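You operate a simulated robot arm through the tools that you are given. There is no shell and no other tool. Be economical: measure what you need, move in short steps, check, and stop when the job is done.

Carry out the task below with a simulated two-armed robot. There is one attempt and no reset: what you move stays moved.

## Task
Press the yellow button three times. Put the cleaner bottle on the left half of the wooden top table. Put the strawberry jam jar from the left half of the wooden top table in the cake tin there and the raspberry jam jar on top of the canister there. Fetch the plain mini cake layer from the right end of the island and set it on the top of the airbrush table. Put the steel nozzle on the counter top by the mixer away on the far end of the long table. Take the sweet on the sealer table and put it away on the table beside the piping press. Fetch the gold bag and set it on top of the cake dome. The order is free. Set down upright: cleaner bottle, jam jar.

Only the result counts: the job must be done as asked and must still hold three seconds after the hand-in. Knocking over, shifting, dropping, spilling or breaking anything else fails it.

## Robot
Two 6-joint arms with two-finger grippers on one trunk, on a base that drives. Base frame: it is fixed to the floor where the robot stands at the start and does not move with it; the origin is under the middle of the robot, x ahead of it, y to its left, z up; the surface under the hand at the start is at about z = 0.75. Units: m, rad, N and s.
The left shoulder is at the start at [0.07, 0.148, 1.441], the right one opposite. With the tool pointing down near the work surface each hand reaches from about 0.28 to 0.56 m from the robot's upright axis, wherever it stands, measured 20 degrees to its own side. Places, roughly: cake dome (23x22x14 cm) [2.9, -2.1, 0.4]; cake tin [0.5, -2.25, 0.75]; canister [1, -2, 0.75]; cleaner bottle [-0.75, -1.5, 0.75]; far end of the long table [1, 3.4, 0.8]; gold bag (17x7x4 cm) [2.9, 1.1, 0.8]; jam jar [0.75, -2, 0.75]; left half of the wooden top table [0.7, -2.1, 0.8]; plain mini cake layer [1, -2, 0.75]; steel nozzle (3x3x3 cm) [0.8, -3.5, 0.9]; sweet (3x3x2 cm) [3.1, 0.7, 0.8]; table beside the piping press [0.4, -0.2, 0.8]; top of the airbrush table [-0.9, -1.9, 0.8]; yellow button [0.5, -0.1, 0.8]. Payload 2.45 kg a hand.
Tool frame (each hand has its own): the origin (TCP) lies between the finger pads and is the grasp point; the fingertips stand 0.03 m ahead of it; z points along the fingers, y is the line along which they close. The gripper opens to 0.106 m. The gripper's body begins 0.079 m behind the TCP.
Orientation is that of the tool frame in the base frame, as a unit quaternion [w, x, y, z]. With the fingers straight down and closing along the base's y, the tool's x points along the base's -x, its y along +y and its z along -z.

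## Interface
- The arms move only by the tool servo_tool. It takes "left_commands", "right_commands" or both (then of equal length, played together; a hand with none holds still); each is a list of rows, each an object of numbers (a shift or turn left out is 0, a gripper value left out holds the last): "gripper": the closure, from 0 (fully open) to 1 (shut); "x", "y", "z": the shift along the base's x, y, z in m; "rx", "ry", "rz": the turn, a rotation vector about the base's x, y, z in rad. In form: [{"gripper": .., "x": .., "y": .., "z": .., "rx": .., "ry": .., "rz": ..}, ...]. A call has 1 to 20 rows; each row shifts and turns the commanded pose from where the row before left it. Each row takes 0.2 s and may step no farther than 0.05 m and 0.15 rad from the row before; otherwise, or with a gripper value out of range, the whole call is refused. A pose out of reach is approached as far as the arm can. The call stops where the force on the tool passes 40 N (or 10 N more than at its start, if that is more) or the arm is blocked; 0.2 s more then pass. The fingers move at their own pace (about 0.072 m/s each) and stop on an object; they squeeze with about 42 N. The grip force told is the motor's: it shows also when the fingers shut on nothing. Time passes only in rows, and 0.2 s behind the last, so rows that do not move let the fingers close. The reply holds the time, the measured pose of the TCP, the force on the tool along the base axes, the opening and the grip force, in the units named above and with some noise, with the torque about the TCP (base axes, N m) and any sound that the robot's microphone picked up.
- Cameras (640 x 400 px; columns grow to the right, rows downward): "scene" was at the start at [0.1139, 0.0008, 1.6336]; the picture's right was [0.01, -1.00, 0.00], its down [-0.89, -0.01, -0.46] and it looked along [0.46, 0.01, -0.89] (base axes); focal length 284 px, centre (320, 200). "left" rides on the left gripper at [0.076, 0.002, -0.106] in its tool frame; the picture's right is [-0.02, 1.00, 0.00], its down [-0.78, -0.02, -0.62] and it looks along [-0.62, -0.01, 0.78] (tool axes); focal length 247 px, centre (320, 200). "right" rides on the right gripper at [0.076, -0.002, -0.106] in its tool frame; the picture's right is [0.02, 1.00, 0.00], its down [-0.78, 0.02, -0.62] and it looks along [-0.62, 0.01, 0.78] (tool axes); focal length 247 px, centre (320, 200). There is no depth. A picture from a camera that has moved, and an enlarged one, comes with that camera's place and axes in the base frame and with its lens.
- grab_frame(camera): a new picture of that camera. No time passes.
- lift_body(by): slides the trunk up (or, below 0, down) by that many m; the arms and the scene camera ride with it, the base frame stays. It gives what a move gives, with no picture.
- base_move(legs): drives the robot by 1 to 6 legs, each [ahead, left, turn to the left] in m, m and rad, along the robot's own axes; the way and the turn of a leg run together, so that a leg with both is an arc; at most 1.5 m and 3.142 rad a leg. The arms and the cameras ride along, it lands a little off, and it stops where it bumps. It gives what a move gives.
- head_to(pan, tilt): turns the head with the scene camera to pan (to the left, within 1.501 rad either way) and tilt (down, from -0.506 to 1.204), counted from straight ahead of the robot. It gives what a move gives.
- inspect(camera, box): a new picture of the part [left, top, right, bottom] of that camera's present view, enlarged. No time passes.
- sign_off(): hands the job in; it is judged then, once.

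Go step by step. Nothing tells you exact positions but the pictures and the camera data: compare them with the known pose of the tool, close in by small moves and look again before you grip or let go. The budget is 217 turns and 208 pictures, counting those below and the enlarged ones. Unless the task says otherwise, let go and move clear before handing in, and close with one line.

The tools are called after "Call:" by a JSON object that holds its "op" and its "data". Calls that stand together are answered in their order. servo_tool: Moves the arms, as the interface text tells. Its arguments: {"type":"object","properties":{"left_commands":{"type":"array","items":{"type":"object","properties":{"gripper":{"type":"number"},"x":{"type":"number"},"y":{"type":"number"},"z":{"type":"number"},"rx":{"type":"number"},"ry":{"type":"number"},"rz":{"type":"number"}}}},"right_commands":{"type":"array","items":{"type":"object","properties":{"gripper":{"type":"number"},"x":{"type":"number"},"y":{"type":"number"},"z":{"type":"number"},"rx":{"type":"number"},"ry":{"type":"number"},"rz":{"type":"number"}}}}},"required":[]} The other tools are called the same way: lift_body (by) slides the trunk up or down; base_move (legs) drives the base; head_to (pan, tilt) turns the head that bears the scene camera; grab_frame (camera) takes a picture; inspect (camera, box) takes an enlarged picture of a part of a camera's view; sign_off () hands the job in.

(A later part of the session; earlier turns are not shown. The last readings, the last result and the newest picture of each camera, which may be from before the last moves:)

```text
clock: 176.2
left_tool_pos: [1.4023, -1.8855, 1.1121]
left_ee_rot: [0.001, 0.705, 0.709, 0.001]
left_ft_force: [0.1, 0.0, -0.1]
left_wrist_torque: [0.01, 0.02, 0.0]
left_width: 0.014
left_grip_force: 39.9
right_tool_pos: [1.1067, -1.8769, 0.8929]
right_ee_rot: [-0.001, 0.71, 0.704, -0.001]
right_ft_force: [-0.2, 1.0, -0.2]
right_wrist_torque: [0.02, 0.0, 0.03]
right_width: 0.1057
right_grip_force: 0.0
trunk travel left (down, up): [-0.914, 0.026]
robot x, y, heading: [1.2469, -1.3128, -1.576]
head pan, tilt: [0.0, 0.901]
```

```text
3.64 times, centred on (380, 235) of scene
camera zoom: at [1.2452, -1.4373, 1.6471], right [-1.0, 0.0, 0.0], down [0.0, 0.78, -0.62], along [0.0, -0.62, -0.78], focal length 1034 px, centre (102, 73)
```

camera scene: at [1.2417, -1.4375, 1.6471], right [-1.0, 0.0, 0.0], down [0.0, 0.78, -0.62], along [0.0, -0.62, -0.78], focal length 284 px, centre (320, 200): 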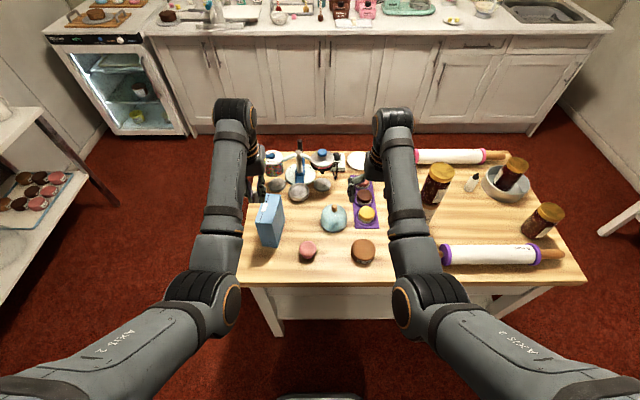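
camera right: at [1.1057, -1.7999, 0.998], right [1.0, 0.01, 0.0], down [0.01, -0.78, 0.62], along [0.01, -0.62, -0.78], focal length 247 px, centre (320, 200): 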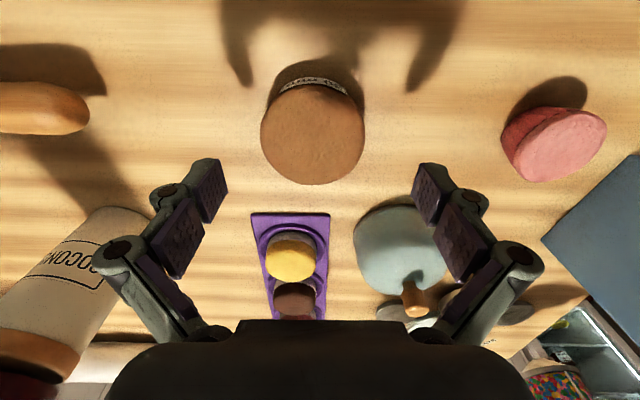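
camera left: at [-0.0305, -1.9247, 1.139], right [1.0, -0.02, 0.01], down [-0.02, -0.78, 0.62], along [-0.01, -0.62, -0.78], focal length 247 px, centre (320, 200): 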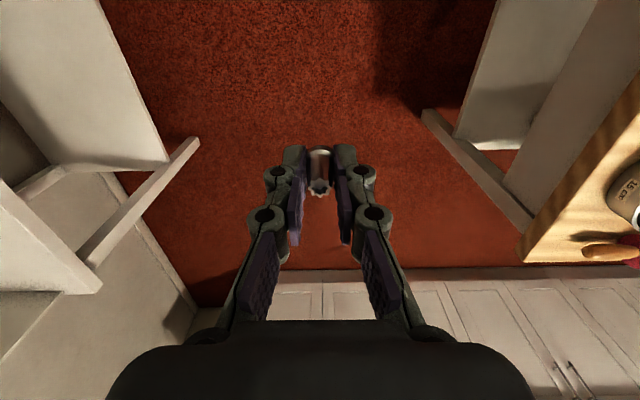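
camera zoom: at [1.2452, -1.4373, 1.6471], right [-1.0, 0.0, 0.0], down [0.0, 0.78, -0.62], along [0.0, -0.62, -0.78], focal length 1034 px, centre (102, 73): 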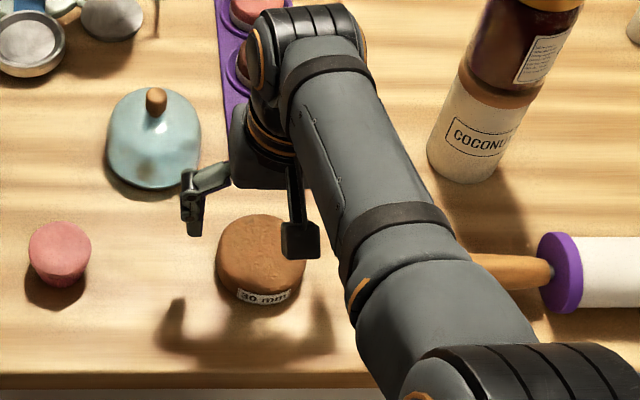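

Centred within a few millimetres. I descend until the tips are just above the table and close.

Call:
{"op": "servo_tool", "data": {"right_commands": [{"x": -0.004, "y": 0.001, "z": -0.025}, {"z": -0.02}, {"z": -0.008}, {}, {}, {"gripper": 0.4}, {}, {}, {}]}}

Call:
{"op": "grab_frame", "data": {"camera": "right"}}

```text
clock: 178.2
left_tool_pos: [1.402, -1.8847, 1.1133]
left_ee_rot: [0.002, 0.705, 0.709, 0.001]
left_ft_force: [0.0, 0.1, -0.1]
left_wrist_torque: [0.01, 0.03, 0.01]
left_width: 0.0137
left_grip_force: 39.7
right_tool_pos: [1.099, -1.8679, 0.8454]
right_ee_rot: [0.0, 0.71, 0.705, -0.001]
right_ft_force: [0.2, 1.9, 2.4]
right_wrist_torque: [0.03, -0.08, 0.06]
right_width: 0.0774
right_grip_force: 41.7
right hand out of reach, approached as far as the arm can: row 2, 3
trunk travel left (down, up): [-0.914, 0.026]
robot x, y, heading: [1.2449, -1.3101, -1.576]
head pan, tilt: [0.0, 0.901]
```

```text
116 pictures are left
camera right: at [1.0987, -1.7899, 0.951], right [1.0, 0.01, 0.0], down [0.01, -0.78, 0.62], along [0.01, -0.62, -0.78], focal length 247 px, centre (320, 200)
```

right: 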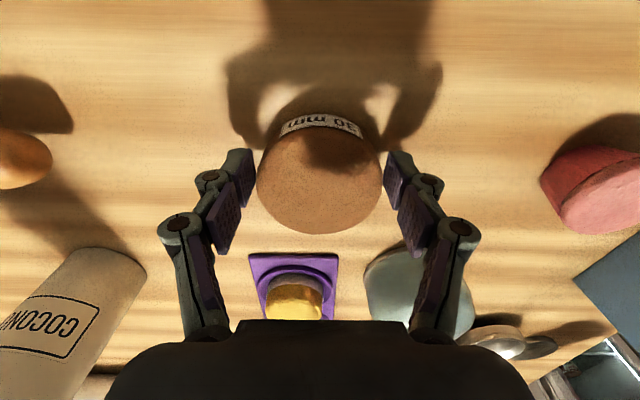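

The arm was at full stretch, so the grip is slightly off-centre. I release, move the base closer and regrip properly.

Call:
{"op": "servo_tool", "data": {"right_commands": [{"gripper": 0}, {}, {}, {"z": 0.02}, {"z": 0.02}, {}]}}

Call:
{"op": "base_move", "data": {"legs": [[0.07, 0, 0]]}}

Call:
{"op": "servo_tool", "data": {"right_commands": [{"y": 0.03}, {"y": 0.03}, {}, {}, {}]}}

Call:
{"op": "grab_frame", "data": {"camera": "right"}}

```text
clock: 179.6
left_tool_pos: [1.4019, -1.8858, 1.1122]
left_ee_rot: [0.001, 0.705, 0.709, 0.001]
left_ft_force: [0.2, -0.6, 0.1]
left_wrist_torque: [0.0, 0.0, 0.01]
left_width: 0.0136
left_grip_force: 39.9
right_tool_pos: [1.1002, -1.8678, 0.8844]
right_ee_rot: [0.0, 0.71, 0.704, -0.001]
right_ft_force: [0.2, 0.6, 0.3]
right_wrist_torque: [0.04, -0.02, 0.02]
right_width: 0.1061
right_grip_force: 0.0
trunk travel left (down, up): [-0.914, 0.026]
robot x, y, heading: [1.2493, -1.3113, -1.576]
head pan, tilt: [0.0, 0.901]
```

```text
clock: 180.6
left_tool_pos: [1.4028, -1.9465, 1.1154]
left_ee_rot: [0.003, 0.705, 0.71, -0.001]
left_ft_force: [-0.4, 0.3, -0.1]
left_wrist_torque: [-0.06, 0.01, -0.02]
left_width: 0.0136
left_grip_force: 40.2
right_tool_pos: [1.0998, -1.9292, 0.8879]
right_ee_rot: [0.001, 0.71, 0.704, -0.004]
right_ft_force: [0.2, 0.4, 0.4]
right_wrist_torque: [-0.08, -0.01, -0.02]
right_width: 0.1058
right_grip_force: 0.1
trunk travel left (down, up): [-0.914, 0.026]
robot x, y, heading: [1.2477, -1.3795, -1.574]
head pan, tilt: [0.0, 0.901]
```

```text
clock: 181.8
left_tool_pos: [1.4021, -1.951, 1.1134]
left_ee_rot: [0.001, 0.705, 0.709, 0.001]
left_ft_force: [0.5, 0.6, 0.4]
left_wrist_torque: [-0.04, 0.02, 0.01]
left_width: 0.0134
left_grip_force: 39.6
right_tool_pos: [1.099, -1.8738, 0.8866]
right_ee_rot: [0.0, 0.71, 0.704, -0.001]
right_ft_force: [0.1, -0.6, 0.1]
right_wrist_torque: [-0.01, 0.02, 0.01]
right_width: 0.1061
right_grip_force: 0.0
trunk travel left (down, up): [-0.914, 0.026]
robot x, y, heading: [1.2443, -1.3815, -1.574]
head pan, tilt: [0.0, 0.901]
```

```text
115 pictures are left
camera right: at [1.0993, -1.7959, 0.9923], right [1.0, 0.01, 0.0], down [0.01, -0.78, 0.62], along [0.01, -0.62, -0.78], focal length 247 px, centre (320, 200)
```

right: 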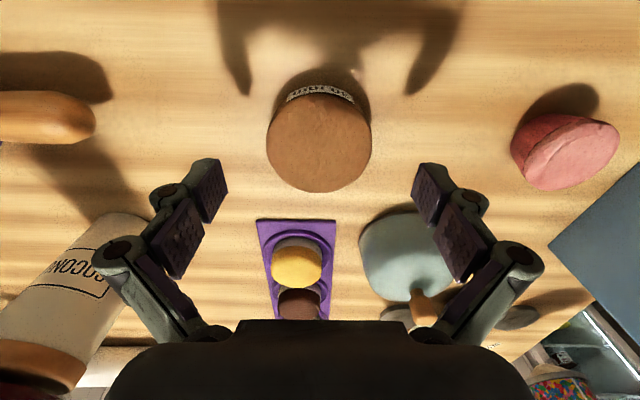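

Call:
{"op": "servo_tool", "data": {"right_commands": [{"z": -0.025}, {"z": -0.015}, {"z": -0.008}, {}, {}, {"gripper": 0.4}, {}, {}, {}]}}

Call:
{"op": "grab_frame", "data": {"camera": "right"}}

```text
clock: 183.8
left_tool_pos: [1.4023, -1.9517, 1.1135]
left_ee_rot: [0.002, 0.704, 0.71, 0.001]
left_ft_force: [-0.5, -0.2, -0.4]
left_wrist_torque: [-0.03, 0.0, -0.01]
left_width: 0.0138
left_grip_force: 40.1
right_tool_pos: [1.0981, -1.8755, 0.8378]
right_ee_rot: [0.0, 0.71, 0.704, -0.001]
right_ft_force: [-0.6, 0.0, 3.7]
right_wrist_torque: [0.02, -0.08, 0.0]
right_width: 0.0784
right_grip_force: 42.2
trunk travel left (down, up): [-0.914, 0.026]
robot x, y, heading: [1.2475, -1.3776, -1.574]
head pan, tilt: [0.0, 0.901]
```

```text
114 pictures are left
camera right: at [1.0983, -1.7982, 0.9429], right [1.0, 0.01, 0.0], down [0.01, -0.78, 0.62], along [0.01, -0.62, -0.78], focal length 247 px, centre (320, 200)
```

right: 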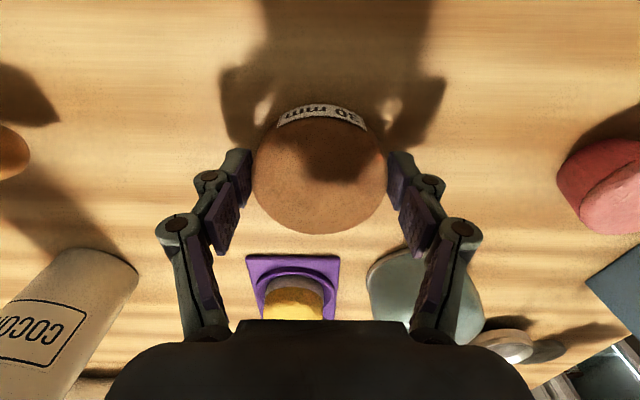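

Good centred grip at 78 mm. I lift it and check.

Call:
{"op": "servo_tool", "data": {"right_commands": [{"z": 0.02}, {"z": 0.04}, {"z": 0.04, "y": -0.01}, {"z": 0.04, "y": -0.01}, {"z": 0.04, "y": -0.02}, {"z": 0.02, "y": -0.01}, {}, {}]}}

Call:
{"op": "grab_frame", "data": {"camera": "right"}}

```text
clock: 185.6
left_tool_pos: [1.4022, -1.953, 1.1125]
left_ee_rot: [0.001, 0.705, 0.71, 0.001]
left_ft_force: [0.2, 0.5, -0.6]
left_wrist_torque: [-0.02, 0.01, 0.03]
left_width: 0.0137
left_grip_force: 39.8
right_tool_pos: [1.0999, -1.9244, 1.0369]
right_ee_rot: [0.0, 0.71, 0.704, 0.0]
right_ft_force: [-1.3, -0.9, -0.9]
right_wrist_torque: [-0.03, 0.01, 0.0]
right_width: 0.0784
right_grip_force: 41.7
trunk travel left (down, up): [-0.914, 0.026]
robot x, y, heading: [1.2439, -1.3794, -1.575]
head pan, tilt: [0.0, 0.901]
```

```text
113 pictures are left
camera right: at [1.0998, -1.8468, 1.143], right [1.0, 0.01, 0.0], down [0.01, -0.78, 0.62], along [0.01, -0.62, -0.78], focal length 247 px, centre (320, 200)
```

right: 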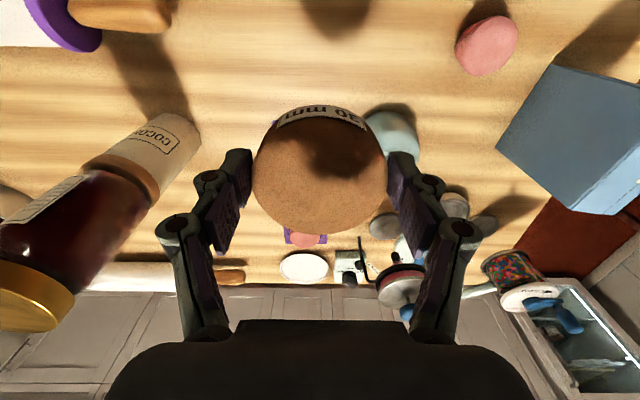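

The cake layer is held. I back away so nothing touches the stacked jar, drive west, turn to face the airbrush table and move to its open front area.

Call:
{"op": "base_move", "data": {"legs": [[-0.17, 0, 0], [0, -1.35, 0], [0, 0, -1.567], [0, 0.85, 0]]}}

Call:
{"op": "grab_frame", "data": {"camera": "scene"}}

Call:
{"op": "grab_frame", "data": {"camera": "right"}}

```text
clock: 201.2
left_tool_pos: [-0.6297, -2.2193, 1.1124]
left_ee_rot: [0.003, 1.0, 0.023, -0.001]
left_ft_force: [-0.2, 0.0, -0.1]
left_wrist_torque: [-0.03, 0.02, -0.05]
left_width: 0.0137
left_grip_force: 40.2
right_tool_pos: [-0.6115, -1.9175, 1.0367]
right_ee_rot: [-0.001, 1.0, 0.016, 0.001]
right_ft_force: [0.2, -1.4, -0.9]
right_wrist_torque: [0.01, -0.01, 0.0]
right_width: 0.0783
right_grip_force: 42.3
trunk travel left (down, up): [-0.914, 0.026]
robot x, y, heading: [-0.0626, -2.0388, -3.109]
head pan, tilt: [0.0, 0.901]
```

```text
112 pictures are left
camera scene: at [-0.1878, -2.0449, 1.6471], right [-0.04, 1.0, 0.0], down [0.78, 0.03, -0.62], along [-0.62, -0.02, -0.78], focal length 284 px, centre (320, 200)
```

scene: 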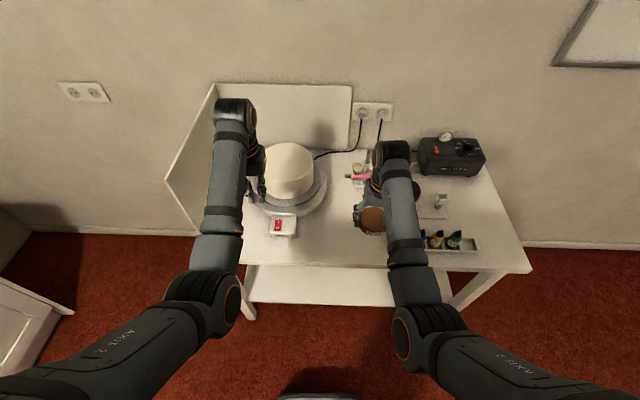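

```text
111 pictures are left
camera right: at [-0.5362, -1.9122, 1.1427], right [0.05, -1.0, 0.0], down [-0.78, -0.04, 0.62], along [-0.62, -0.03, -0.78], focal length 247 px, centre (320, 200)
```

right: 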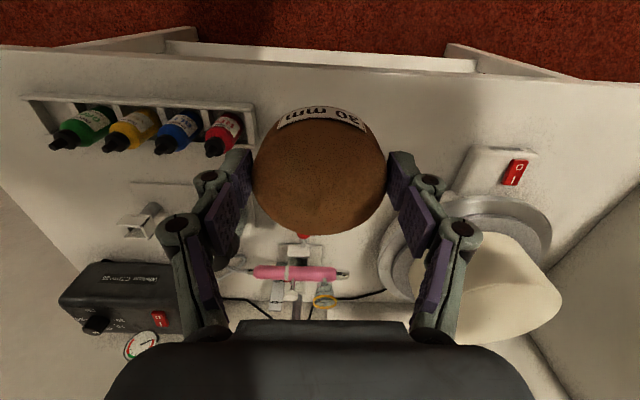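

The open area around (-0.72, -1.965) on the airbrush table is free. I drive a little closer and check again.

Call:
{"op": "base_move", "data": {"legs": [[0.14, 0.07, -0.03]]}}

Call:
{"op": "servo_tool", "data": {"right_commands": [{"x": 0.01, "z": -0.03}, {"x": 0.01, "z": -0.03}, {"x": 0.005, "z": -0.03}, {}, {}, {}]}}

Call:
{"op": "grab_frame", "data": {"camera": "right"}}

Call:
{"op": "grab_frame", "data": {"camera": "scene"}}

```text
clock: 202.6
left_tool_pos: [-0.7701, -2.2712, 1.1137]
left_ee_rot: [0.002, 1.0, 0.008, -0.001]
left_ft_force: [0.5, -0.1, 0.7]
left_wrist_torque: [0.0, 0.04, 0.0]
left_width: 0.0136
left_grip_force: 40.4
right_tool_pos: [-0.7448, -1.9707, 1.0382]
right_ee_rot: [0.001, 1.0, 0.0, -0.001]
right_ft_force: [0.6, 0.6, -0.3]
right_wrist_torque: [0.01, 0.02, 0.01]
right_width: 0.0783
right_grip_force: 41.9
trunk travel left (down, up): [-0.914, 0.026]
robot x, y, heading: [-0.1972, -2.1093, -3.134]
head pan, tilt: [0.0, 0.901]
```

```text
clock: 204.0
left_tool_pos: [-0.7725, -2.2727, 1.1117]
left_ee_rot: [0.001, 1.0, 0.008, -0.001]
left_ft_force: [0.0, -1.0, -0.4]
left_wrist_torque: [0.02, 0.02, 0.0]
left_width: 0.0135
left_grip_force: 40.1
right_tool_pos: [-0.7226, -1.9716, 0.9454]
right_ee_rot: [-0.001, 1.0, -0.001, 0.0]
right_ft_force: [-0.4, 0.3, -0.1]
right_wrist_torque: [0.0, -0.02, 0.03]
right_width: 0.0785
right_grip_force: 42.7
trunk travel left (down, up): [-0.914, 0.026]
robot x, y, heading: [-0.1997, -2.112, -3.138]
head pan, tilt: [0.0, 0.901]
```

```text
110 pictures are left
camera right: at [-0.6466, -1.9687, 1.0518], right [0.02, -1.0, 0.0], down [-0.78, -0.02, 0.62], along [-0.62, -0.01, -0.78], focal length 247 px, centre (320, 200)
```

right: 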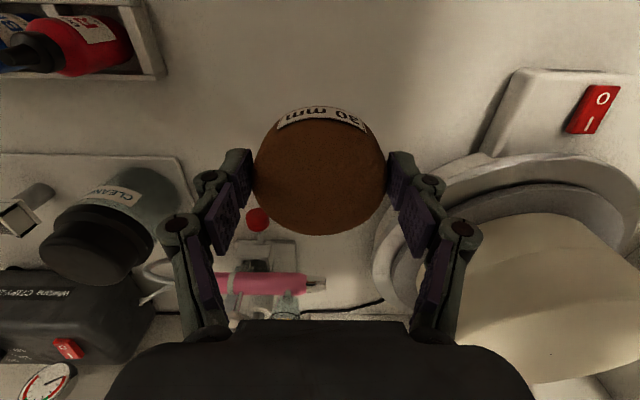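

```text
109 pictures are left
camera scene: at [-0.3265, -2.1121, 1.6471], right [-0.01, 1.0, 0.0], down [0.78, 0.0, -0.62], along [-0.62, 0.0, -0.78], focal length 284 px, centre (320, 200)
```

scene: 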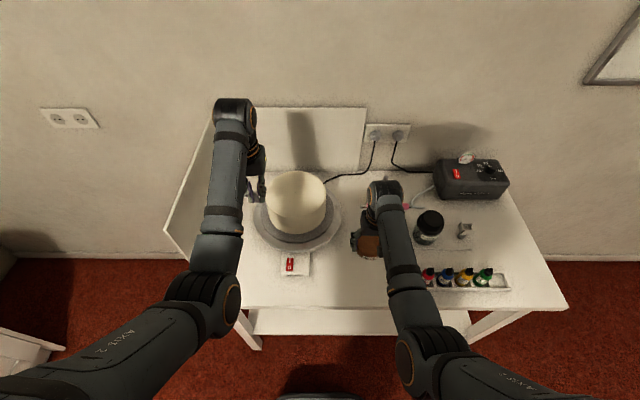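

The spot is clear all around. I shift 2 cm toward the robot and lower the cake layer to contact.

Call:
{"op": "servo_tool", "data": {"right_commands": [{"x": 0.015, "z": -0.03}, {"z": -0.03}, {"z": -0.025}, {"z": -0.006}, {"z": -0.005}, {"z": -0.005}, {"z": -0.004}, {"z": -0.003}, {"z": -0.003}, {"z": -0.003}, {"z": -0.003}]}}

Call:
{"op": "grab_frame", "data": {"camera": "right"}}

```text
clock: 206.4
left_tool_pos: [-0.7697, -2.2741, 1.1144]
left_ee_rot: [0.001, 1.0, 0.008, -0.002]
left_ft_force: [-0.7, 0.3, -0.5]
left_wrist_torque: [-0.03, -0.01, -0.01]
left_width: 0.0136
left_grip_force: 40.4
right_tool_pos: [-0.7068, -1.9714, 0.8353]
right_ee_rot: [-0.001, 1.0, -0.001, -0.005]
right_ft_force: [-1.9, 1.3, 30.5]
right_wrist_torque: [0.04, 0.34, 0.03]
right_width: 0.0789
right_grip_force: 42.1
trunk travel left (down, up): [-0.914, 0.026]
robot x, y, heading: [-0.206, -2.111, -3.135]
head pan, tilt: [0.0, 0.901]
```

```text
108 pictures are left
camera right: at [-0.6295, -1.9686, 0.9396], right [0.02, -1.0, 0.0], down [-0.78, -0.02, 0.63], along [-0.63, -0.01, -0.78], focal length 247 px, centre (320, 200)
```

right: 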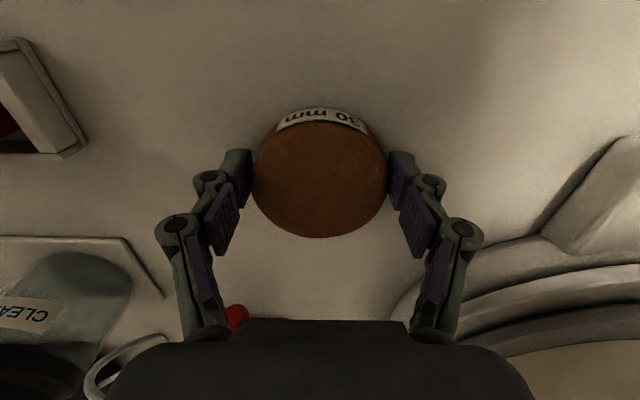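

Contact, and the layer rests on the table. I release and lift.

Call:
{"op": "servo_tool", "data": {"right_commands": [{"z": 0.003}, {"gripper": 0.1}, {}, {}, {"z": 0.02}, {"z": 0.04}, {"z": 0.04}, {"z": 0.04}, {"z": 0.03, "x": -0.01}, {"z": 0.02, "x": -0.01}, {}]}}

Call:
{"op": "grab_frame", "data": {"camera": "right"}}

Call:
{"op": "inspect", "data": {"camera": "left", "box": [260, 100, 380, 240]}}

```text
clock: 208.8
left_tool_pos: [-0.7716, -2.2729, 1.1123]
left_ee_rot: [0.002, 1.0, 0.008, 0.0]
left_ft_force: [0.9, 0.7, 0.4]
left_wrist_torque: [-0.01, -0.01, 0.01]
left_width: 0.0137
left_grip_force: 40.2
right_tool_pos: [-0.7258, -1.9717, 1.0226]
right_ee_rot: [0.001, 1.0, 0.001, 0.0]
right_ft_force: [-0.5, -0.6, -0.1]
right_wrist_torque: [0.01, 0.01, -0.03]
right_width: 0.0952
right_grip_force: 0.0
trunk travel left (down, up): [-0.914, 0.026]
robot x, y, heading: [-0.2023, -2.1074, -3.134]
head pan, tilt: [0.0, 0.901]
```

```text
107 pictures are left
camera right: at [-0.6496, -1.9698, 1.129], right [0.02, -1.0, 0.0], down [-0.78, -0.02, 0.62], along [-0.62, -0.01, -0.78], focal length 247 px, centre (320, 200)
```

right: 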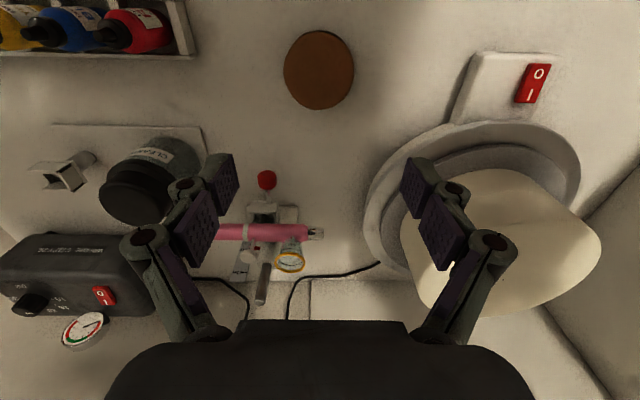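

```text
2.86 times, centred on (320, 170) of left
camera zoom: at [-0.6955, -2.2722, 1.2186], right [-0.01, -1.0, 0.0], down [-0.78, 0.01, 0.62], along [-0.62, 0.0, -0.78], focal length 706 px, centre (320, 286)
```

zoom: 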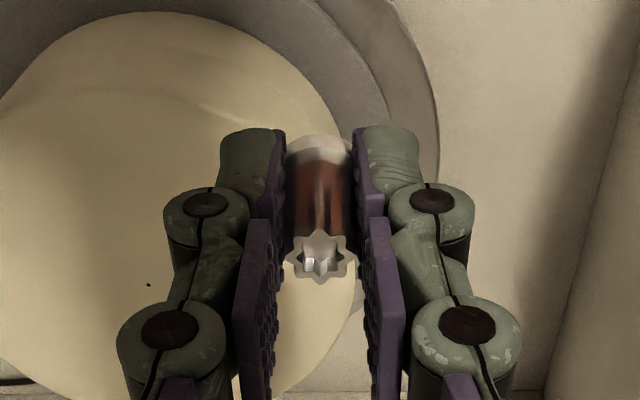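

The cake layer rests on the airbrush table and the nozzle is still secure. Now I drive north along the west corridor to the far end of the long table.

Call:
{"op": "base_move", "data": {"legs": [[0, 0, -1.578], [1.1, 0, 0], [0, 0.13, 0], [1.3, 0, 0]]}}

Call:
{"op": "head_to", "data": {"pan": -0.2, "tilt": 0.45}}

Call:
{"op": "grab_frame", "data": {"camera": "scene"}}

```text
clock: 225.5
left_tool_pos: [-0.4496, 0.907, 1.113]
left_ee_rot: [-0.002, -0.7, 0.714, 0.001]
left_ft_force: [0.5, 0.6, 0.2]
left_wrist_torque: [-0.02, -0.03, -0.04]
left_width: 0.0138
left_grip_force: 39.8
right_tool_pos: [-0.1523, 0.8515, 1.0233]
right_ee_rot: [0.0, -0.696, 0.718, -0.001]
right_ft_force: [0.5, -1.1, -0.4]
right_wrist_torque: [-0.05, 0.01, 0.0]
right_width: 0.0956
right_grip_force: 0.0
trunk travel left (down, up): [-0.914, 0.026]
robot x, y, heading: [-0.3071, 0.3306, 1.539]
head pan, tilt: [0.0, 0.901]
```

```text
clock: 226.4
left_tool_pos: [-0.4494, 0.9088, 1.1123]
left_ee_rot: [-0.002, -0.7, 0.714, 0.001]
left_ft_force: [-1.3, -0.1, -0.4]
left_wrist_torque: [-0.03, 0.02, 0.03]
left_width: 0.0136
left_grip_force: 40.2
right_tool_pos: [-0.1514, 0.8521, 1.022]
right_ee_rot: [0.0, -0.695, 0.719, 0.0]
right_ft_force: [0.7, -0.6, 0.2]
right_wrist_torque: [0.0, 0.01, 0.03]
right_width: 0.0955
right_grip_force: 0.1
trunk travel left (down, up): [-0.914, 0.026]
robot x, y, heading: [-0.311, 0.3324, 1.54]
head pan, tilt: [-0.201, 0.45]
```

```text
105 pictures are left
camera scene: at [-0.2864, 0.471, 1.6854], right [0.97, -0.23, 0.0], down [-0.1, -0.42, -0.9], along [0.2, 0.88, -0.44], focal length 284 px, centre (320, 200)
```

scene: 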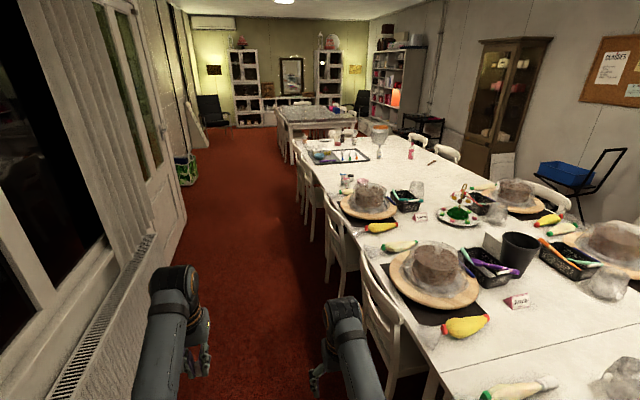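

The corridor is clear. A tray lies near the table's far end. I drive further north for a closer look.

Call:
{"op": "base_move", "data": {"legs": [[0, 0.05, 0.033], [1.45, 0, 0], [1.2, 0, 0]]}}

Call:
{"op": "head_to", "data": {"pan": -0.6, "tilt": 0.55}}

Call:
{"op": "grab_frame", "data": {"camera": "scene"}}

```text
clock: 239.7
left_tool_pos: [-0.4767, 3.5467, 1.1124]
left_ee_rot: [-0.001, -0.7, 0.715, 0.001]
left_ft_force: [-1.0, 0.7, 0.0]
left_wrist_torque: [-0.01, -0.05, 0.0]
left_width: 0.0135
left_grip_force: 39.7
right_tool_pos: [-0.1786, 3.4893, 1.0232]
right_ee_rot: [0.0, -0.694, 0.72, 0.0]
right_ft_force: [-0.3, 0.1, 0.0]
right_wrist_torque: [0.01, 0.04, 0.0]
right_width: 0.0953
right_grip_force: 0.0
trunk travel left (down, up): [-0.914, 0.026]
robot x, y, heading: [-0.337, 2.9715, 1.535]
head pan, tilt: [-0.201, 0.45]
```

```text
clock: 240.6
left_tool_pos: [-0.4772, 3.5476, 1.1131]
left_ee_rot: [-0.001, -0.7, 0.715, 0.001]
left_ft_force: [0.0, -0.5, 0.4]
left_wrist_torque: [0.0, -0.01, 0.02]
left_width: 0.0135
left_grip_force: 40.3
right_tool_pos: [-0.178, 3.4907, 1.0227]
right_ee_rot: [0.0, -0.694, 0.72, -0.001]
right_ft_force: [0.4, -0.2, 0.3]
right_wrist_torque: [0.0, 0.03, 0.01]
right_width: 0.0954
right_grip_force: 0.0
trunk travel left (down, up): [-0.914, 0.026]
robot x, y, heading: [-0.339, 2.9693, 1.542]
head pan, tilt: [-0.6, 0.55]
```

```text
104 pictures are left
camera scene: at [-0.282, 3.0922, 1.6764], right [0.81, -0.59, 0.0], down [-0.31, -0.42, -0.85], along [0.5, 0.69, -0.52], focal length 284 px, centre (320, 200)
```

scene: 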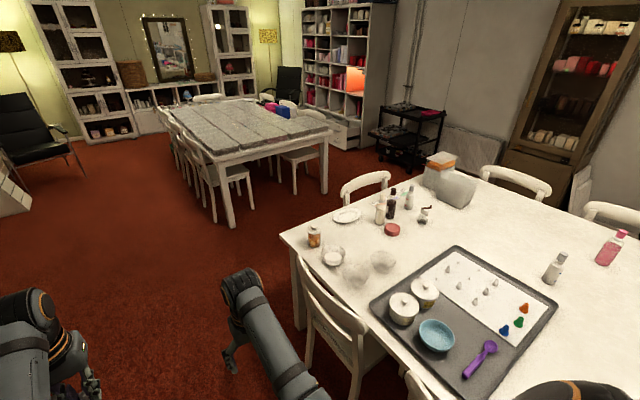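

The tray with nozzles lies at the west edge behind chairs. The table's north end at y ≈ 4.15 has free spots, so I'll approach from the north-west corner.

Call:
{"op": "base_move", "data": {"legs": [[1.5, 0, 0], [0.1, 0, 0], [0, 0, -1.56], [0, 0, -1.56]]}}

Call:
{"op": "head_to", "data": {"pan": 0.5, "tilt": 0.7}}

Call:
{"op": "grab_frame", "data": {"camera": "scene"}}

```text
clock: 256.5
left_tool_pos: [-0.151, 3.9911, 1.1128]
left_ee_rot: [0.001, 0.722, 0.692, 0.001]
left_ft_force: [-0.4, -0.2, 0.4]
left_wrist_torque: [-0.02, -0.01, 0.02]
left_width: 0.0136
left_grip_force: 39.9
right_tool_pos: [-0.4477, 4.0541, 1.0226]
right_ee_rot: [0.0, 0.728, 0.686, 0.0]
right_ft_force: [0.0, 0.2, -0.4]
right_wrist_torque: [0.0, 0.01, 0.0]
right_width: 0.0955
right_grip_force: 0.0
trunk travel left (down, up): [-0.914, 0.026]
robot x, y, heading: [-0.2797, 4.5703, -1.625]
head pan, tilt: [-0.6, 0.55]
```

```text
clock: 257.8
left_tool_pos: [-0.1519, 3.9919, 1.1121]
left_ee_rot: [0.001, 0.722, 0.692, 0.001]
left_ft_force: [-0.1, 0.5, 0.2]
left_wrist_torque: [-0.01, 0.02, -0.02]
left_width: 0.0136
left_grip_force: 39.7
right_tool_pos: [-0.4492, 4.0549, 1.0217]
right_ee_rot: [-0.001, 0.728, 0.686, -0.001]
right_ft_force: [0.0, 0.6, 0.2]
right_wrist_torque: [0.0, 0.0, 0.0]
right_width: 0.0957
right_grip_force: 0.0
trunk travel left (down, up): [-0.914, 0.026]
robot x, y, heading: [-0.2792, 4.5754, -1.621]
head pan, tilt: [0.499, 0.7]
```

```text
103 pictures are left
camera scene: at [-0.2446, 4.4448, 1.6633], right [-0.9, -0.43, 0.0], down [-0.28, 0.58, -0.76], along [0.33, -0.69, -0.64], focal length 284 px, centre (320, 200)
```

scene: 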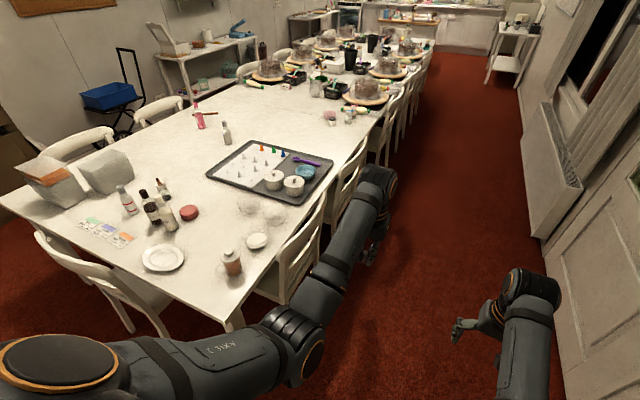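

The north chair spans x ≈ 0.56–1.12, so I'll stand at x ≈ 0.27 and put the nozzle at the free spot around (0.46, 3.90).

Call:
{"op": "base_move", "data": {"legs": [[0, 0.55, 0.05]]}}

Call:
{"op": "head_to", "data": {"pan": 0.1, "tilt": 0.95}}

Call:
{"op": "grab_frame", "data": {"camera": "scene"}}

Call:
{"op": "grab_frame", "data": {"camera": "left"}}

```text
clock: 261.0
left_tool_pos: [0.4264, 3.9815, 1.1113]
left_ee_rot: [0.002, 0.705, 0.709, 0.001]
left_ft_force: [0.4, -0.1, -0.1]
left_wrist_torque: [-0.03, -0.01, -0.02]
left_width: 0.0134
left_grip_force: 40.0
right_tool_pos: [0.1276, 4.0306, 1.0226]
right_ee_rot: [0.0, 0.711, 0.703, 0.001]
right_ft_force: [0.2, -0.2, -0.1]
right_wrist_torque: [0.0, -0.01, 0.02]
right_width: 0.0952
right_grip_force: 0.2
trunk travel left (down, up): [-0.914, 0.026]
robot x, y, heading: [0.274, 4.5536, -1.577]
head pan, tilt: [0.499, 0.7]
```

```text
clock: 261.8
left_tool_pos: [0.4293, 3.9823, 1.1113]
left_ee_rot: [0.001, 0.705, 0.709, 0.001]
left_ft_force: [-0.4, -0.6, 0.8]
left_wrist_torque: [-0.04, 0.01, 0.0]
left_width: 0.0136
left_grip_force: 40.2
right_tool_pos: [0.1291, 4.03, 1.0224]
right_ee_rot: [0.0, 0.71, 0.704, -0.001]
right_ft_force: [-0.1, 0.2, -0.6]
right_wrist_torque: [0.02, 0.0, 0.0]
right_width: 0.0952
right_grip_force: 0.0
trunk travel left (down, up): [-0.914, 0.026]
robot x, y, heading: [0.2731, 4.5562, -1.574]
head pan, tilt: [0.099, 0.949]
```

```text
102 pictures are left
camera scene: at [0.2806, 4.4329, 1.6436], right [-1.0, -0.1, 0.0], down [-0.08, 0.81, -0.58], along [0.06, -0.58, -0.81], focal length 284 px, centre (320, 200)
```

scene: 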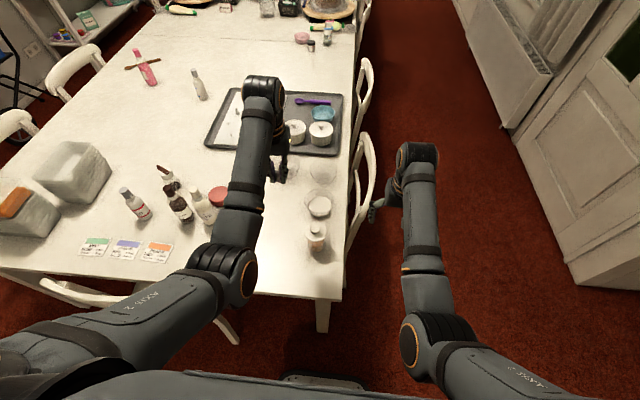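

```text
101 pictures are left
camera left: at [0.4298, 4.0582, 1.2184], right [1.0, -0.02, 0.0], down [-0.01, -0.78, 0.62], along [-0.01, -0.62, -0.78], focal length 247 px, centre (320, 200)
```

left: 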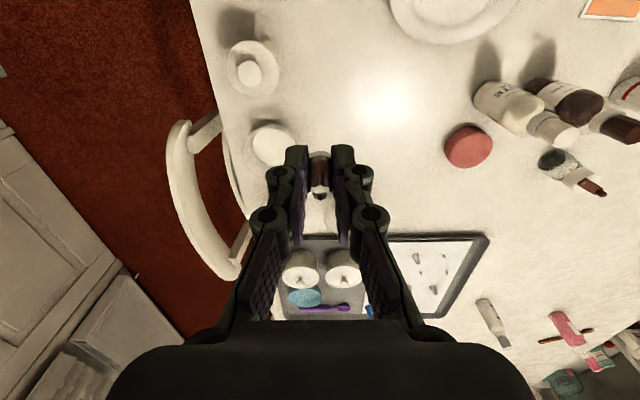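

The spot at about (0.47, 3.89) is free and the base front is about 0.21 m ahead of its axis. I drive 16 cm closer and lower the left hand partway.

Call:
{"op": "base_move", "data": {"legs": [[0.16, 0, 0]]}}

Call:
{"op": "servo_tool", "data": {"left_commands": [{"z": -0.045, "x": 0.015}, {"z": -0.045, "x": 0.015}, {"z": -0.04, "y": 0.02, "x": 0.01}, {"z": -0.04, "y": 0.025}, {"z": -0.04, "y": 0.025}, {}, {}, {}]}}

Call:
{"op": "grab_frame", "data": {"camera": "left"}}

Call:
{"op": "grab_frame", "data": {"camera": "scene"}}

```text
clock: 263.3
left_tool_pos: [0.4272, 3.8238, 1.1144]
left_ee_rot: [0.002, 0.705, 0.709, 0.001]
left_ft_force: [0.7, 0.6, -0.5]
left_wrist_torque: [-0.03, -0.01, -0.02]
left_width: 0.0134
left_grip_force: 39.9
right_tool_pos: [0.1288, 3.8724, 1.0241]
right_ee_rot: [0.0, 0.71, 0.704, -0.001]
right_ft_force: [-1.2, 1.0, -0.8]
right_wrist_torque: [-0.03, 0.01, 0.01]
right_width: 0.0955
right_grip_force: 0.1
trunk travel left (down, up): [-0.914, 0.026]
robot x, y, heading: [0.2715, 4.3949, -1.571]
head pan, tilt: [0.099, 0.949]
```

```text
clock: 265.1
left_tool_pos: [0.4677, 3.8926, 0.9018]
left_ee_rot: [0.001, 0.705, 0.709, 0.001]
left_ft_force: [0.1, 0.5, 0.1]
left_wrist_torque: [-0.02, 0.05, 0.0]
left_width: 0.0134
left_grip_force: 39.7
right_tool_pos: [0.1287, 3.8706, 1.0227]
right_ee_rot: [-0.001, 0.71, 0.704, -0.001]
right_ft_force: [0.0, 0.3, 0.1]
right_wrist_torque: [0.01, 0.02, 0.01]
right_width: 0.0953
right_grip_force: 0.0
trunk travel left (down, up): [-0.914, 0.026]
robot x, y, heading: [0.2734, 4.3934, -1.575]
head pan, tilt: [0.099, 0.949]
```

```text
100 pictures are left
camera left: at [0.4688, 3.9691, 1.0076], right [1.0, -0.02, 0.0], down [-0.01, -0.78, 0.62], along [-0.01, -0.62, -0.78], focal length 247 px, centre (320, 200)
```

left: 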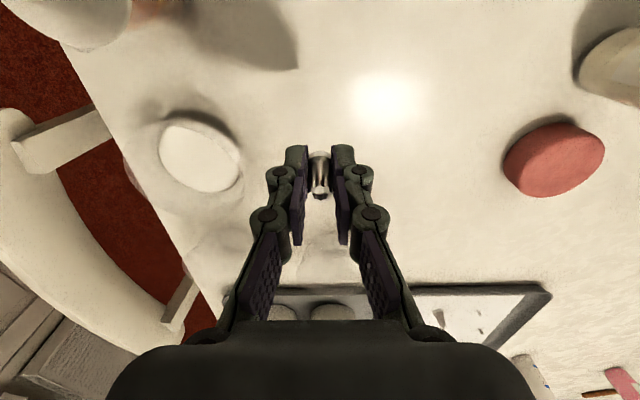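

```text
99 pictures are left
camera scene: at [0.2795, 4.273, 1.6436], right [-1.0, -0.1, 0.0], down [-0.08, 0.81, -0.58], along [0.06, -0.58, -0.81], focal length 284 px, centre (320, 200)
```

scene: 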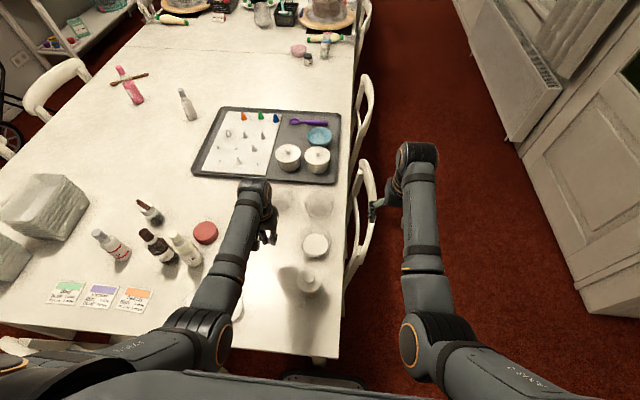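

The area below is free. I lower further and approach the surface slowly.

Call:
{"op": "servo_tool", "data": {"left_commands": [{"z": -0.04}, {"z": -0.035}, {"z": -0.01}, {"z": -0.005}, {"z": -0.004}, {"z": -0.004}, {"z": -0.004}, {"z": -0.003}, {"z": -0.003}, {"z": -0.003}, {}]}}

Call:
{"op": "inspect", "data": {"camera": "left", "box": [240, 80, 400, 260]}}

```text
clock: 267.5
left_tool_pos: [0.4677, 3.8919, 0.7911]
left_ee_rot: [0.002, 0.705, 0.709, 0.001]
left_ft_force: [0.0, 0.4, -0.9]
left_wrist_torque: [0.01, 0.0, -0.02]
left_width: 0.0134
left_grip_force: 40.2
right_tool_pos: [0.1277, 3.8695, 1.0221]
right_ee_rot: [-0.001, 0.71, 0.704, -0.001]
right_ft_force: [-0.2, 0.9, 0.1]
right_wrist_torque: [0.04, 0.01, 0.02]
right_width: 0.0955
right_grip_force: 0.1
trunk travel left (down, up): [-0.914, 0.026]
robot x, y, heading: [0.2748, 4.3953, -1.574]
head pan, tilt: [0.099, 0.949]
```

```text
2.22 times, centred on (320, 170) of left
camera zoom: at [0.4695, 3.9677, 0.8972], right [1.0, -0.02, 0.0], down [-0.01, -0.78, 0.62], along [-0.01, -0.62, -0.78], focal length 549 px, centre (320, 267)
```

zoom: 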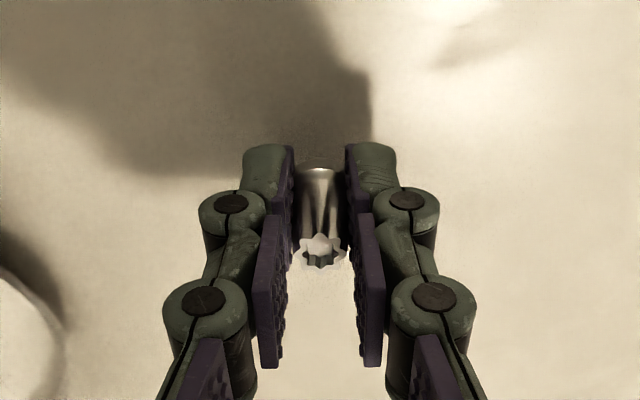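

Call:
{"op": "servo_tool", "data": {"left_commands": [{"z": -0.003}, {"z": -0.003}, {"z": -0.003}, {"z": -0.002}, {"z": -0.002}, {"z": -0.002}, {"z": -0.002}, {"z": -0.002}, {}]}}

```text
clock: 269.5
left_tool_pos: [0.4679, 3.8911, 0.7788]
left_ee_rot: [0.005, 0.706, 0.709, -0.001]
left_ft_force: [1.3, -0.9, 26.9]
left_wrist_torque: [0.07, 0.04, 0.01]
left_width: 0.0137
left_grip_force: 40.2
left hand out of reach, approached as far as the arm can: row 8
right_tool_pos: [0.1282, 3.8722, 1.024]
right_ee_rot: [0.0, 0.71, 0.704, -0.001]
right_ft_force: [0.1, 0.3, 0.4]
right_wrist_torque: [-0.05, -0.01, 0.03]
right_width: 0.0952
right_grip_force: 0.1
trunk travel left (down, up): [-0.914, 0.026]
robot x, y, heading: [0.2766, 4.3982, -1.574]
head pan, tilt: [0.099, 0.949]
```

Contact with the table. I relieve it, open and lift.

Call:
{"op": "servo_tool", "data": {"left_commands": [{"z": 0.004}, {}, {"gripper": 0.6}, {}, {}, {"z": 0.015}, {"z": 0.03}, {"z": 0.04}, {"z": 0.04}, {"z": 0.04}, {}]}}

Call:
{"op": "grab_frame", "data": {"camera": "left"}}

```text
clock: 271.9
left_tool_pos: [0.4679, 3.8925, 0.9457]
left_ee_rot: [0.001, 0.705, 0.709, 0.002]
left_ft_force: [1.1, -0.2, -0.7]
left_wrist_torque: [0.01, 0.0, 0.02]
left_width: 0.0426
left_grip_force: 0.1
right_tool_pos: [0.1288, 3.869, 1.0219]
right_ee_rot: [-0.001, 0.71, 0.704, -0.001]
right_ft_force: [0.2, 0.4, 0.1]
right_wrist_torque: [0.02, 0.0, -0.01]
right_width: 0.0952
right_grip_force: 0.1
trunk travel left (down, up): [-0.914, 0.026]
robot x, y, heading: [0.2756, 4.3947, -1.572]
head pan, tilt: [0.099, 0.949]
```

```text
97 pictures are left
camera left: at [0.4687, 3.9674, 1.0527], right [1.0, -0.02, 0.0], down [-0.01, -0.78, 0.62], along [-0.01, -0.62, -0.78], focal length 247 px, centre (320, 200)
```

left: 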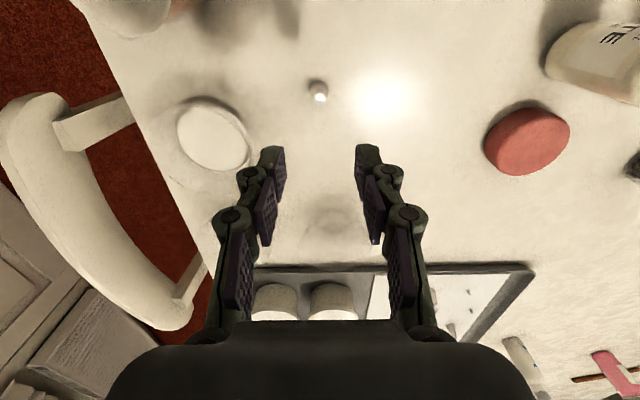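

The nozzle stands on the table's far end. I raise the left hand and start the drive south toward the sealer table.

Call:
{"op": "servo_tool", "data": {"left_commands": [{"z": 0.04, "y": -0.01}, {"z": 0.04, "y": -0.02}, {"z": 0.04, "y": -0.02}, {"z": 0.03, "gripper": 0}, {}]}}

Call:
{"op": "base_move", "data": {"legs": [[-0.2, 0, 0], [0, -0.62, 0], [1.5, 0, 0], [1.5, 0, 0]]}}

```text
clock: 273.1
left_tool_pos: [0.4683, 3.8412, 1.0964]
left_ee_rot: [0.001, 0.705, 0.709, 0.002]
left_ft_force: [0.1, -1.0, 0.0]
left_wrist_torque: [0.0, -0.03, 0.01]
left_width: 0.1056
left_grip_force: 0.1
right_tool_pos: [0.1287, 3.8694, 1.0229]
right_ee_rot: [0.0, 0.711, 0.704, 0.0]
right_ft_force: [0.5, -0.3, -0.4]
right_wrist_torque: [0.0, 0.03, 0.04]
right_width: 0.0955
right_grip_force: 0.1
trunk travel left (down, up): [-0.914, 0.026]
robot x, y, heading: [0.2711, 4.3956, -1.572]
head pan, tilt: [0.099, 0.949]
```

```text
clock: 291.7
left_tool_pos: [-0.0924, 1.0631, 1.0963]
left_ee_rot: [0.001, 0.703, 0.711, 0.002]
left_ft_force: [-0.2, 0.6, -0.6]
left_wrist_torque: [0.0, -0.03, -0.01]
left_width: 0.1061
left_grip_force: 0.1
right_tool_pos: [-0.4314, 1.0912, 1.0231]
right_ee_rot: [-0.001, 0.708, 0.707, -0.001]
right_ft_force: [0.6, -0.2, 0.2]
right_wrist_torque: [0.0, 0.01, -0.02]
right_width: 0.0956
right_grip_force: 0.1
trunk travel left (down, up): [-0.914, 0.026]
robot x, y, heading: [-0.2911, 1.6152, -1.564]
head pan, tilt: [0.099, 0.949]
```

Call:
{"op": "base_move", "data": {"legs": [[1.5, -0.03, 0], [1.33, 0, 0], [0, 1.35, 0]]}}

Call:
{"op": "head_to", "data": {"pan": 1.2, "tilt": 0.5}}

Call:
{"op": "grab_frame", "data": {"camera": "scene"}}

```text
refused: leg 1 is longer than a leg can be; nothing moved
```

```text
clock: 293.1
left_tool_pos: [-0.0922, 1.0641, 1.0952]
left_ee_rot: [0.001, 0.703, 0.711, 0.001]
left_ft_force: [0.8, -0.6, 0.4]
left_wrist_torque: [0.01, 0.0, -0.04]
left_width: 0.106
left_grip_force: 0.0
right_tool_pos: [-0.4309, 1.0884, 1.0221]
right_ee_rot: [-0.001, 0.707, 0.707, 0.0]
right_ft_force: [-0.2, -0.6, -0.5]
right_wrist_torque: [0.01, -0.02, -0.02]
right_width: 0.0954
right_grip_force: 0.0
trunk travel left (down, up): [-0.914, 0.026]
robot x, y, heading: [-0.2915, 1.6166, -1.572]
head pan, tilt: [1.201, 0.499]
```

```text
96 pictures are left
camera scene: at [-0.2062, 1.5324, 1.681], right [-0.36, -0.93, 0.0], down [-0.45, 0.17, -0.88], along [0.82, -0.32, -0.48], focal length 284 px, centre (320, 200)
```

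scene: 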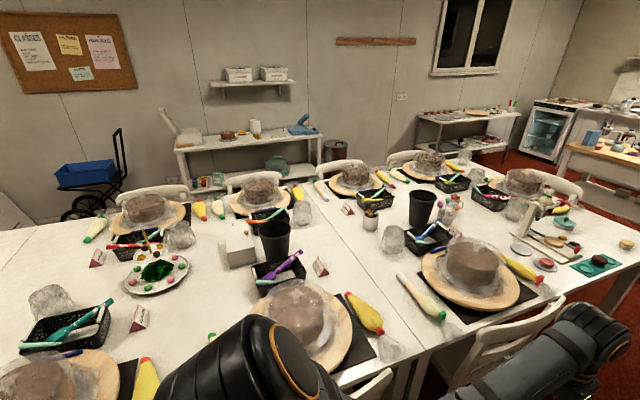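

Call:
{"op": "base_move", "data": {"legs": [[1.45, -0.03, 0], [1.38, 0, 0], [0, 1.4, 0]]}}

Call:
{"op": "grab_frame", "data": {"camera": "scene"}}

```text
clock: 313.2
left_tool_pos: [1.4684, -1.5847, 1.0946]
left_ee_rot: [0.001, 0.669, 0.744, 0.001]
left_ft_force: [-0.5, 0.8, 0.1]
left_wrist_torque: [0.0, -0.02, -0.06]
left_width: 0.1058
left_grip_force: 0.1
right_tool_pos: [1.1262, -1.5901, 1.0227]
right_ee_rot: [-0.001, 0.674, 0.739, 0.0]
right_ft_force: [-0.3, 0.4, -0.3]
right_wrist_torque: [0.01, -0.01, -0.04]
right_width: 0.0954
right_grip_force: 0.0
trunk travel left (down, up): [-0.914, 0.026]
robot x, y, heading: [1.2174, -1.0548, -1.475]
head pan, tilt: [1.201, 0.499]
```

```text
95 pictures are left
camera scene: at [1.3096, -1.128, 1.6811], right [-0.27, -0.96, 0.0], down [-0.46, 0.13, -0.88], along [0.85, -0.24, -0.48], focal length 284 px, centre (320, 200)
```

scene: 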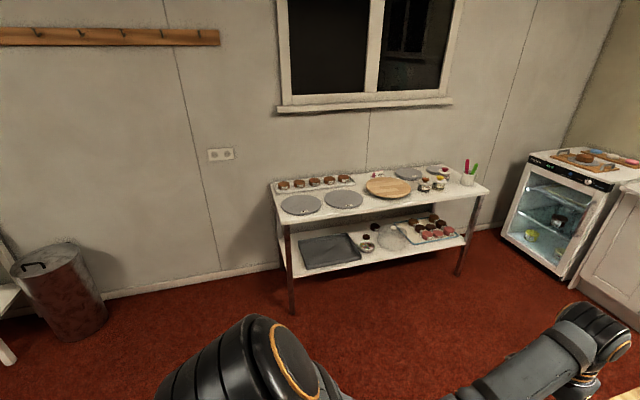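

The shelf rack, and a bin next to the sealer table, are in view. I'll check the chair behind me, then continue toward the sealer table.

Call:
{"op": "base_move", "data": {"legs": [[0.12, 0, -0.096], [0, 1.12, 0]]}}

Call:
{"op": "head_to", "data": {"pan": -1.5, "tilt": 0.4}}

Call:
{"op": "grab_frame", "data": {"camera": "scene"}}

```text
clock: 319.8
left_tool_pos: [2.5457, -1.7377, 1.0958]
left_ee_rot: [0.001, 0.71, 0.704, 0.001]
left_ft_force: [0.7, 0.4, 0.7]
left_wrist_torque: [-0.01, -0.03, 0.02]
left_width: 0.106
left_grip_force: 0.1
right_tool_pos: [2.2068, -1.7045, 1.0221]
right_ee_rot: [-0.002, 0.715, 0.699, -0.001]
right_ft_force: [0.4, -0.3, -0.4]
right_wrist_torque: [0.03, 0.02, 0.0]
right_width: 0.0953
right_grip_force: 0.0
trunk travel left (down, up): [-0.914, 0.026]
robot x, y, heading: [2.3597, -1.1837, -1.59]
head pan, tilt: [1.201, 0.499]
```

```text
clock: 322.2
left_tool_pos: [2.5458, -1.7396, 1.0929]
left_ee_rot: [0.002, 0.71, 0.704, 0.001]
left_ft_force: [0.2, -0.5, -0.1]
left_wrist_torque: [-0.01, 0.0, 0.01]
left_width: 0.1057
left_grip_force: 0.0
right_tool_pos: [2.2071, -1.7052, 1.0227]
right_ee_rot: [-0.001, 0.715, 0.699, 0.0]
right_ft_force: [-1.3, 0.4, -0.1]
right_wrist_torque: [0.01, 0.0, 0.02]
right_width: 0.0956
right_grip_force: 0.0
trunk travel left (down, up): [-0.914, 0.026]
robot x, y, heading: [2.359, -1.1821, -1.59]
head pan, tilt: [-1.499, 0.4]
```

```text
94 pictures are left
camera scene: at [2.2656, -1.2379, 1.6902], right [-0.05, 1.0, 0.0], down [0.39, 0.02, -0.92], along [-0.92, -0.05, -0.39], focal length 284 px, centre (320, 200)
```

scene: 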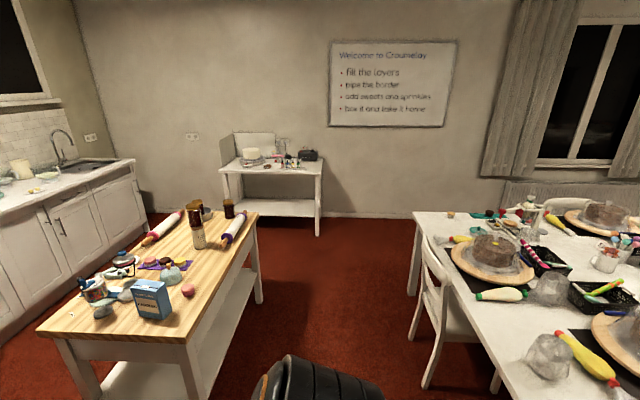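

The chair is undisturbed. I back up north and turn to face the sealer table.

Call:
{"op": "base_move", "data": {"legs": [[-1.4, 0, 0], [-0.3, 0, 0], [0, 0, 1.59]]}}

Call:
{"op": "head_to", "data": {"pan": 0.2, "tilt": 0.75}}

Call:
{"op": "grab_frame", "data": {"camera": "scene"}}

```text
clock: 334.1
left_tool_pos: [2.9686, 0.5626, 1.0934]
left_ee_rot: [-0.006, 0.1, 0.995, 0.003]
left_ft_force: [-0.3, 0.2, 0.2]
left_wrist_torque: [-0.03, -0.05, 0.01]
left_width: 0.106
left_grip_force: 0.1
right_tool_pos: [2.8779, 0.2482, 1.0174]
right_ee_rot: [-0.002, 0.102, 0.995, 0.008]
right_ft_force: [-0.3, -0.1, -0.5]
right_wrist_torque: [0.04, -0.01, -0.02]
right_width: 0.0957
right_grip_force: 0.0
trunk travel left (down, up): [-0.914, 0.026]
robot x, y, heading: [2.3901, 0.5146, -0.196]
head pan, tilt: [-1.499, 0.4]
stopped in leg 3: the robot was blocked; the commanded pose is now the measured one
```

```text
clock: 335.8
left_tool_pos: [2.9694, 0.5618, 1.0937]
left_ee_rot: [-0.006, 0.1, 0.995, 0.002]
left_ft_force: [-1.0, 0.7, -0.2]
left_wrist_torque: [-0.01, -0.01, -0.03]
left_width: 0.1057
left_grip_force: 0.2
right_tool_pos: [2.8777, 0.2459, 1.0152]
right_ee_rot: [-0.002, 0.101, 0.995, 0.009]
right_ft_force: [-0.2, -0.4, -0.5]
right_wrist_torque: [-0.05, 0.01, 0.01]
right_width: 0.0954
right_grip_force: 0.1
trunk travel left (down, up): [-0.914, 0.026]
robot x, y, heading: [2.3865, 0.5109, -0.196]
head pan, tilt: [0.201, 0.75]
```

```text
93 pictures are left
camera scene: at [2.5246, 0.4673, 1.6583], right [0.0, -1.0, -0.02], down [-0.68, 0.01, -0.73], along [0.73, 0.02, -0.68], focal length 284 px, centre (320, 200)
```

scene: 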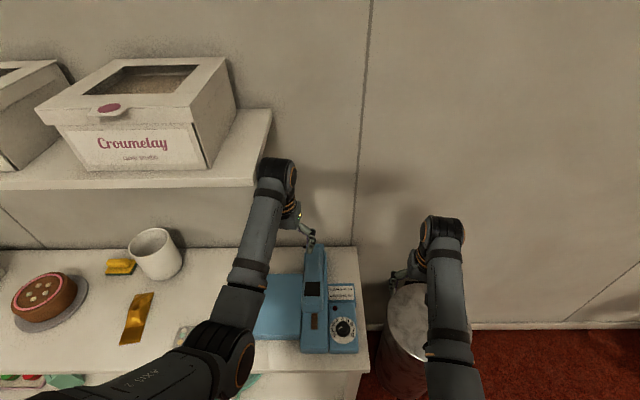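

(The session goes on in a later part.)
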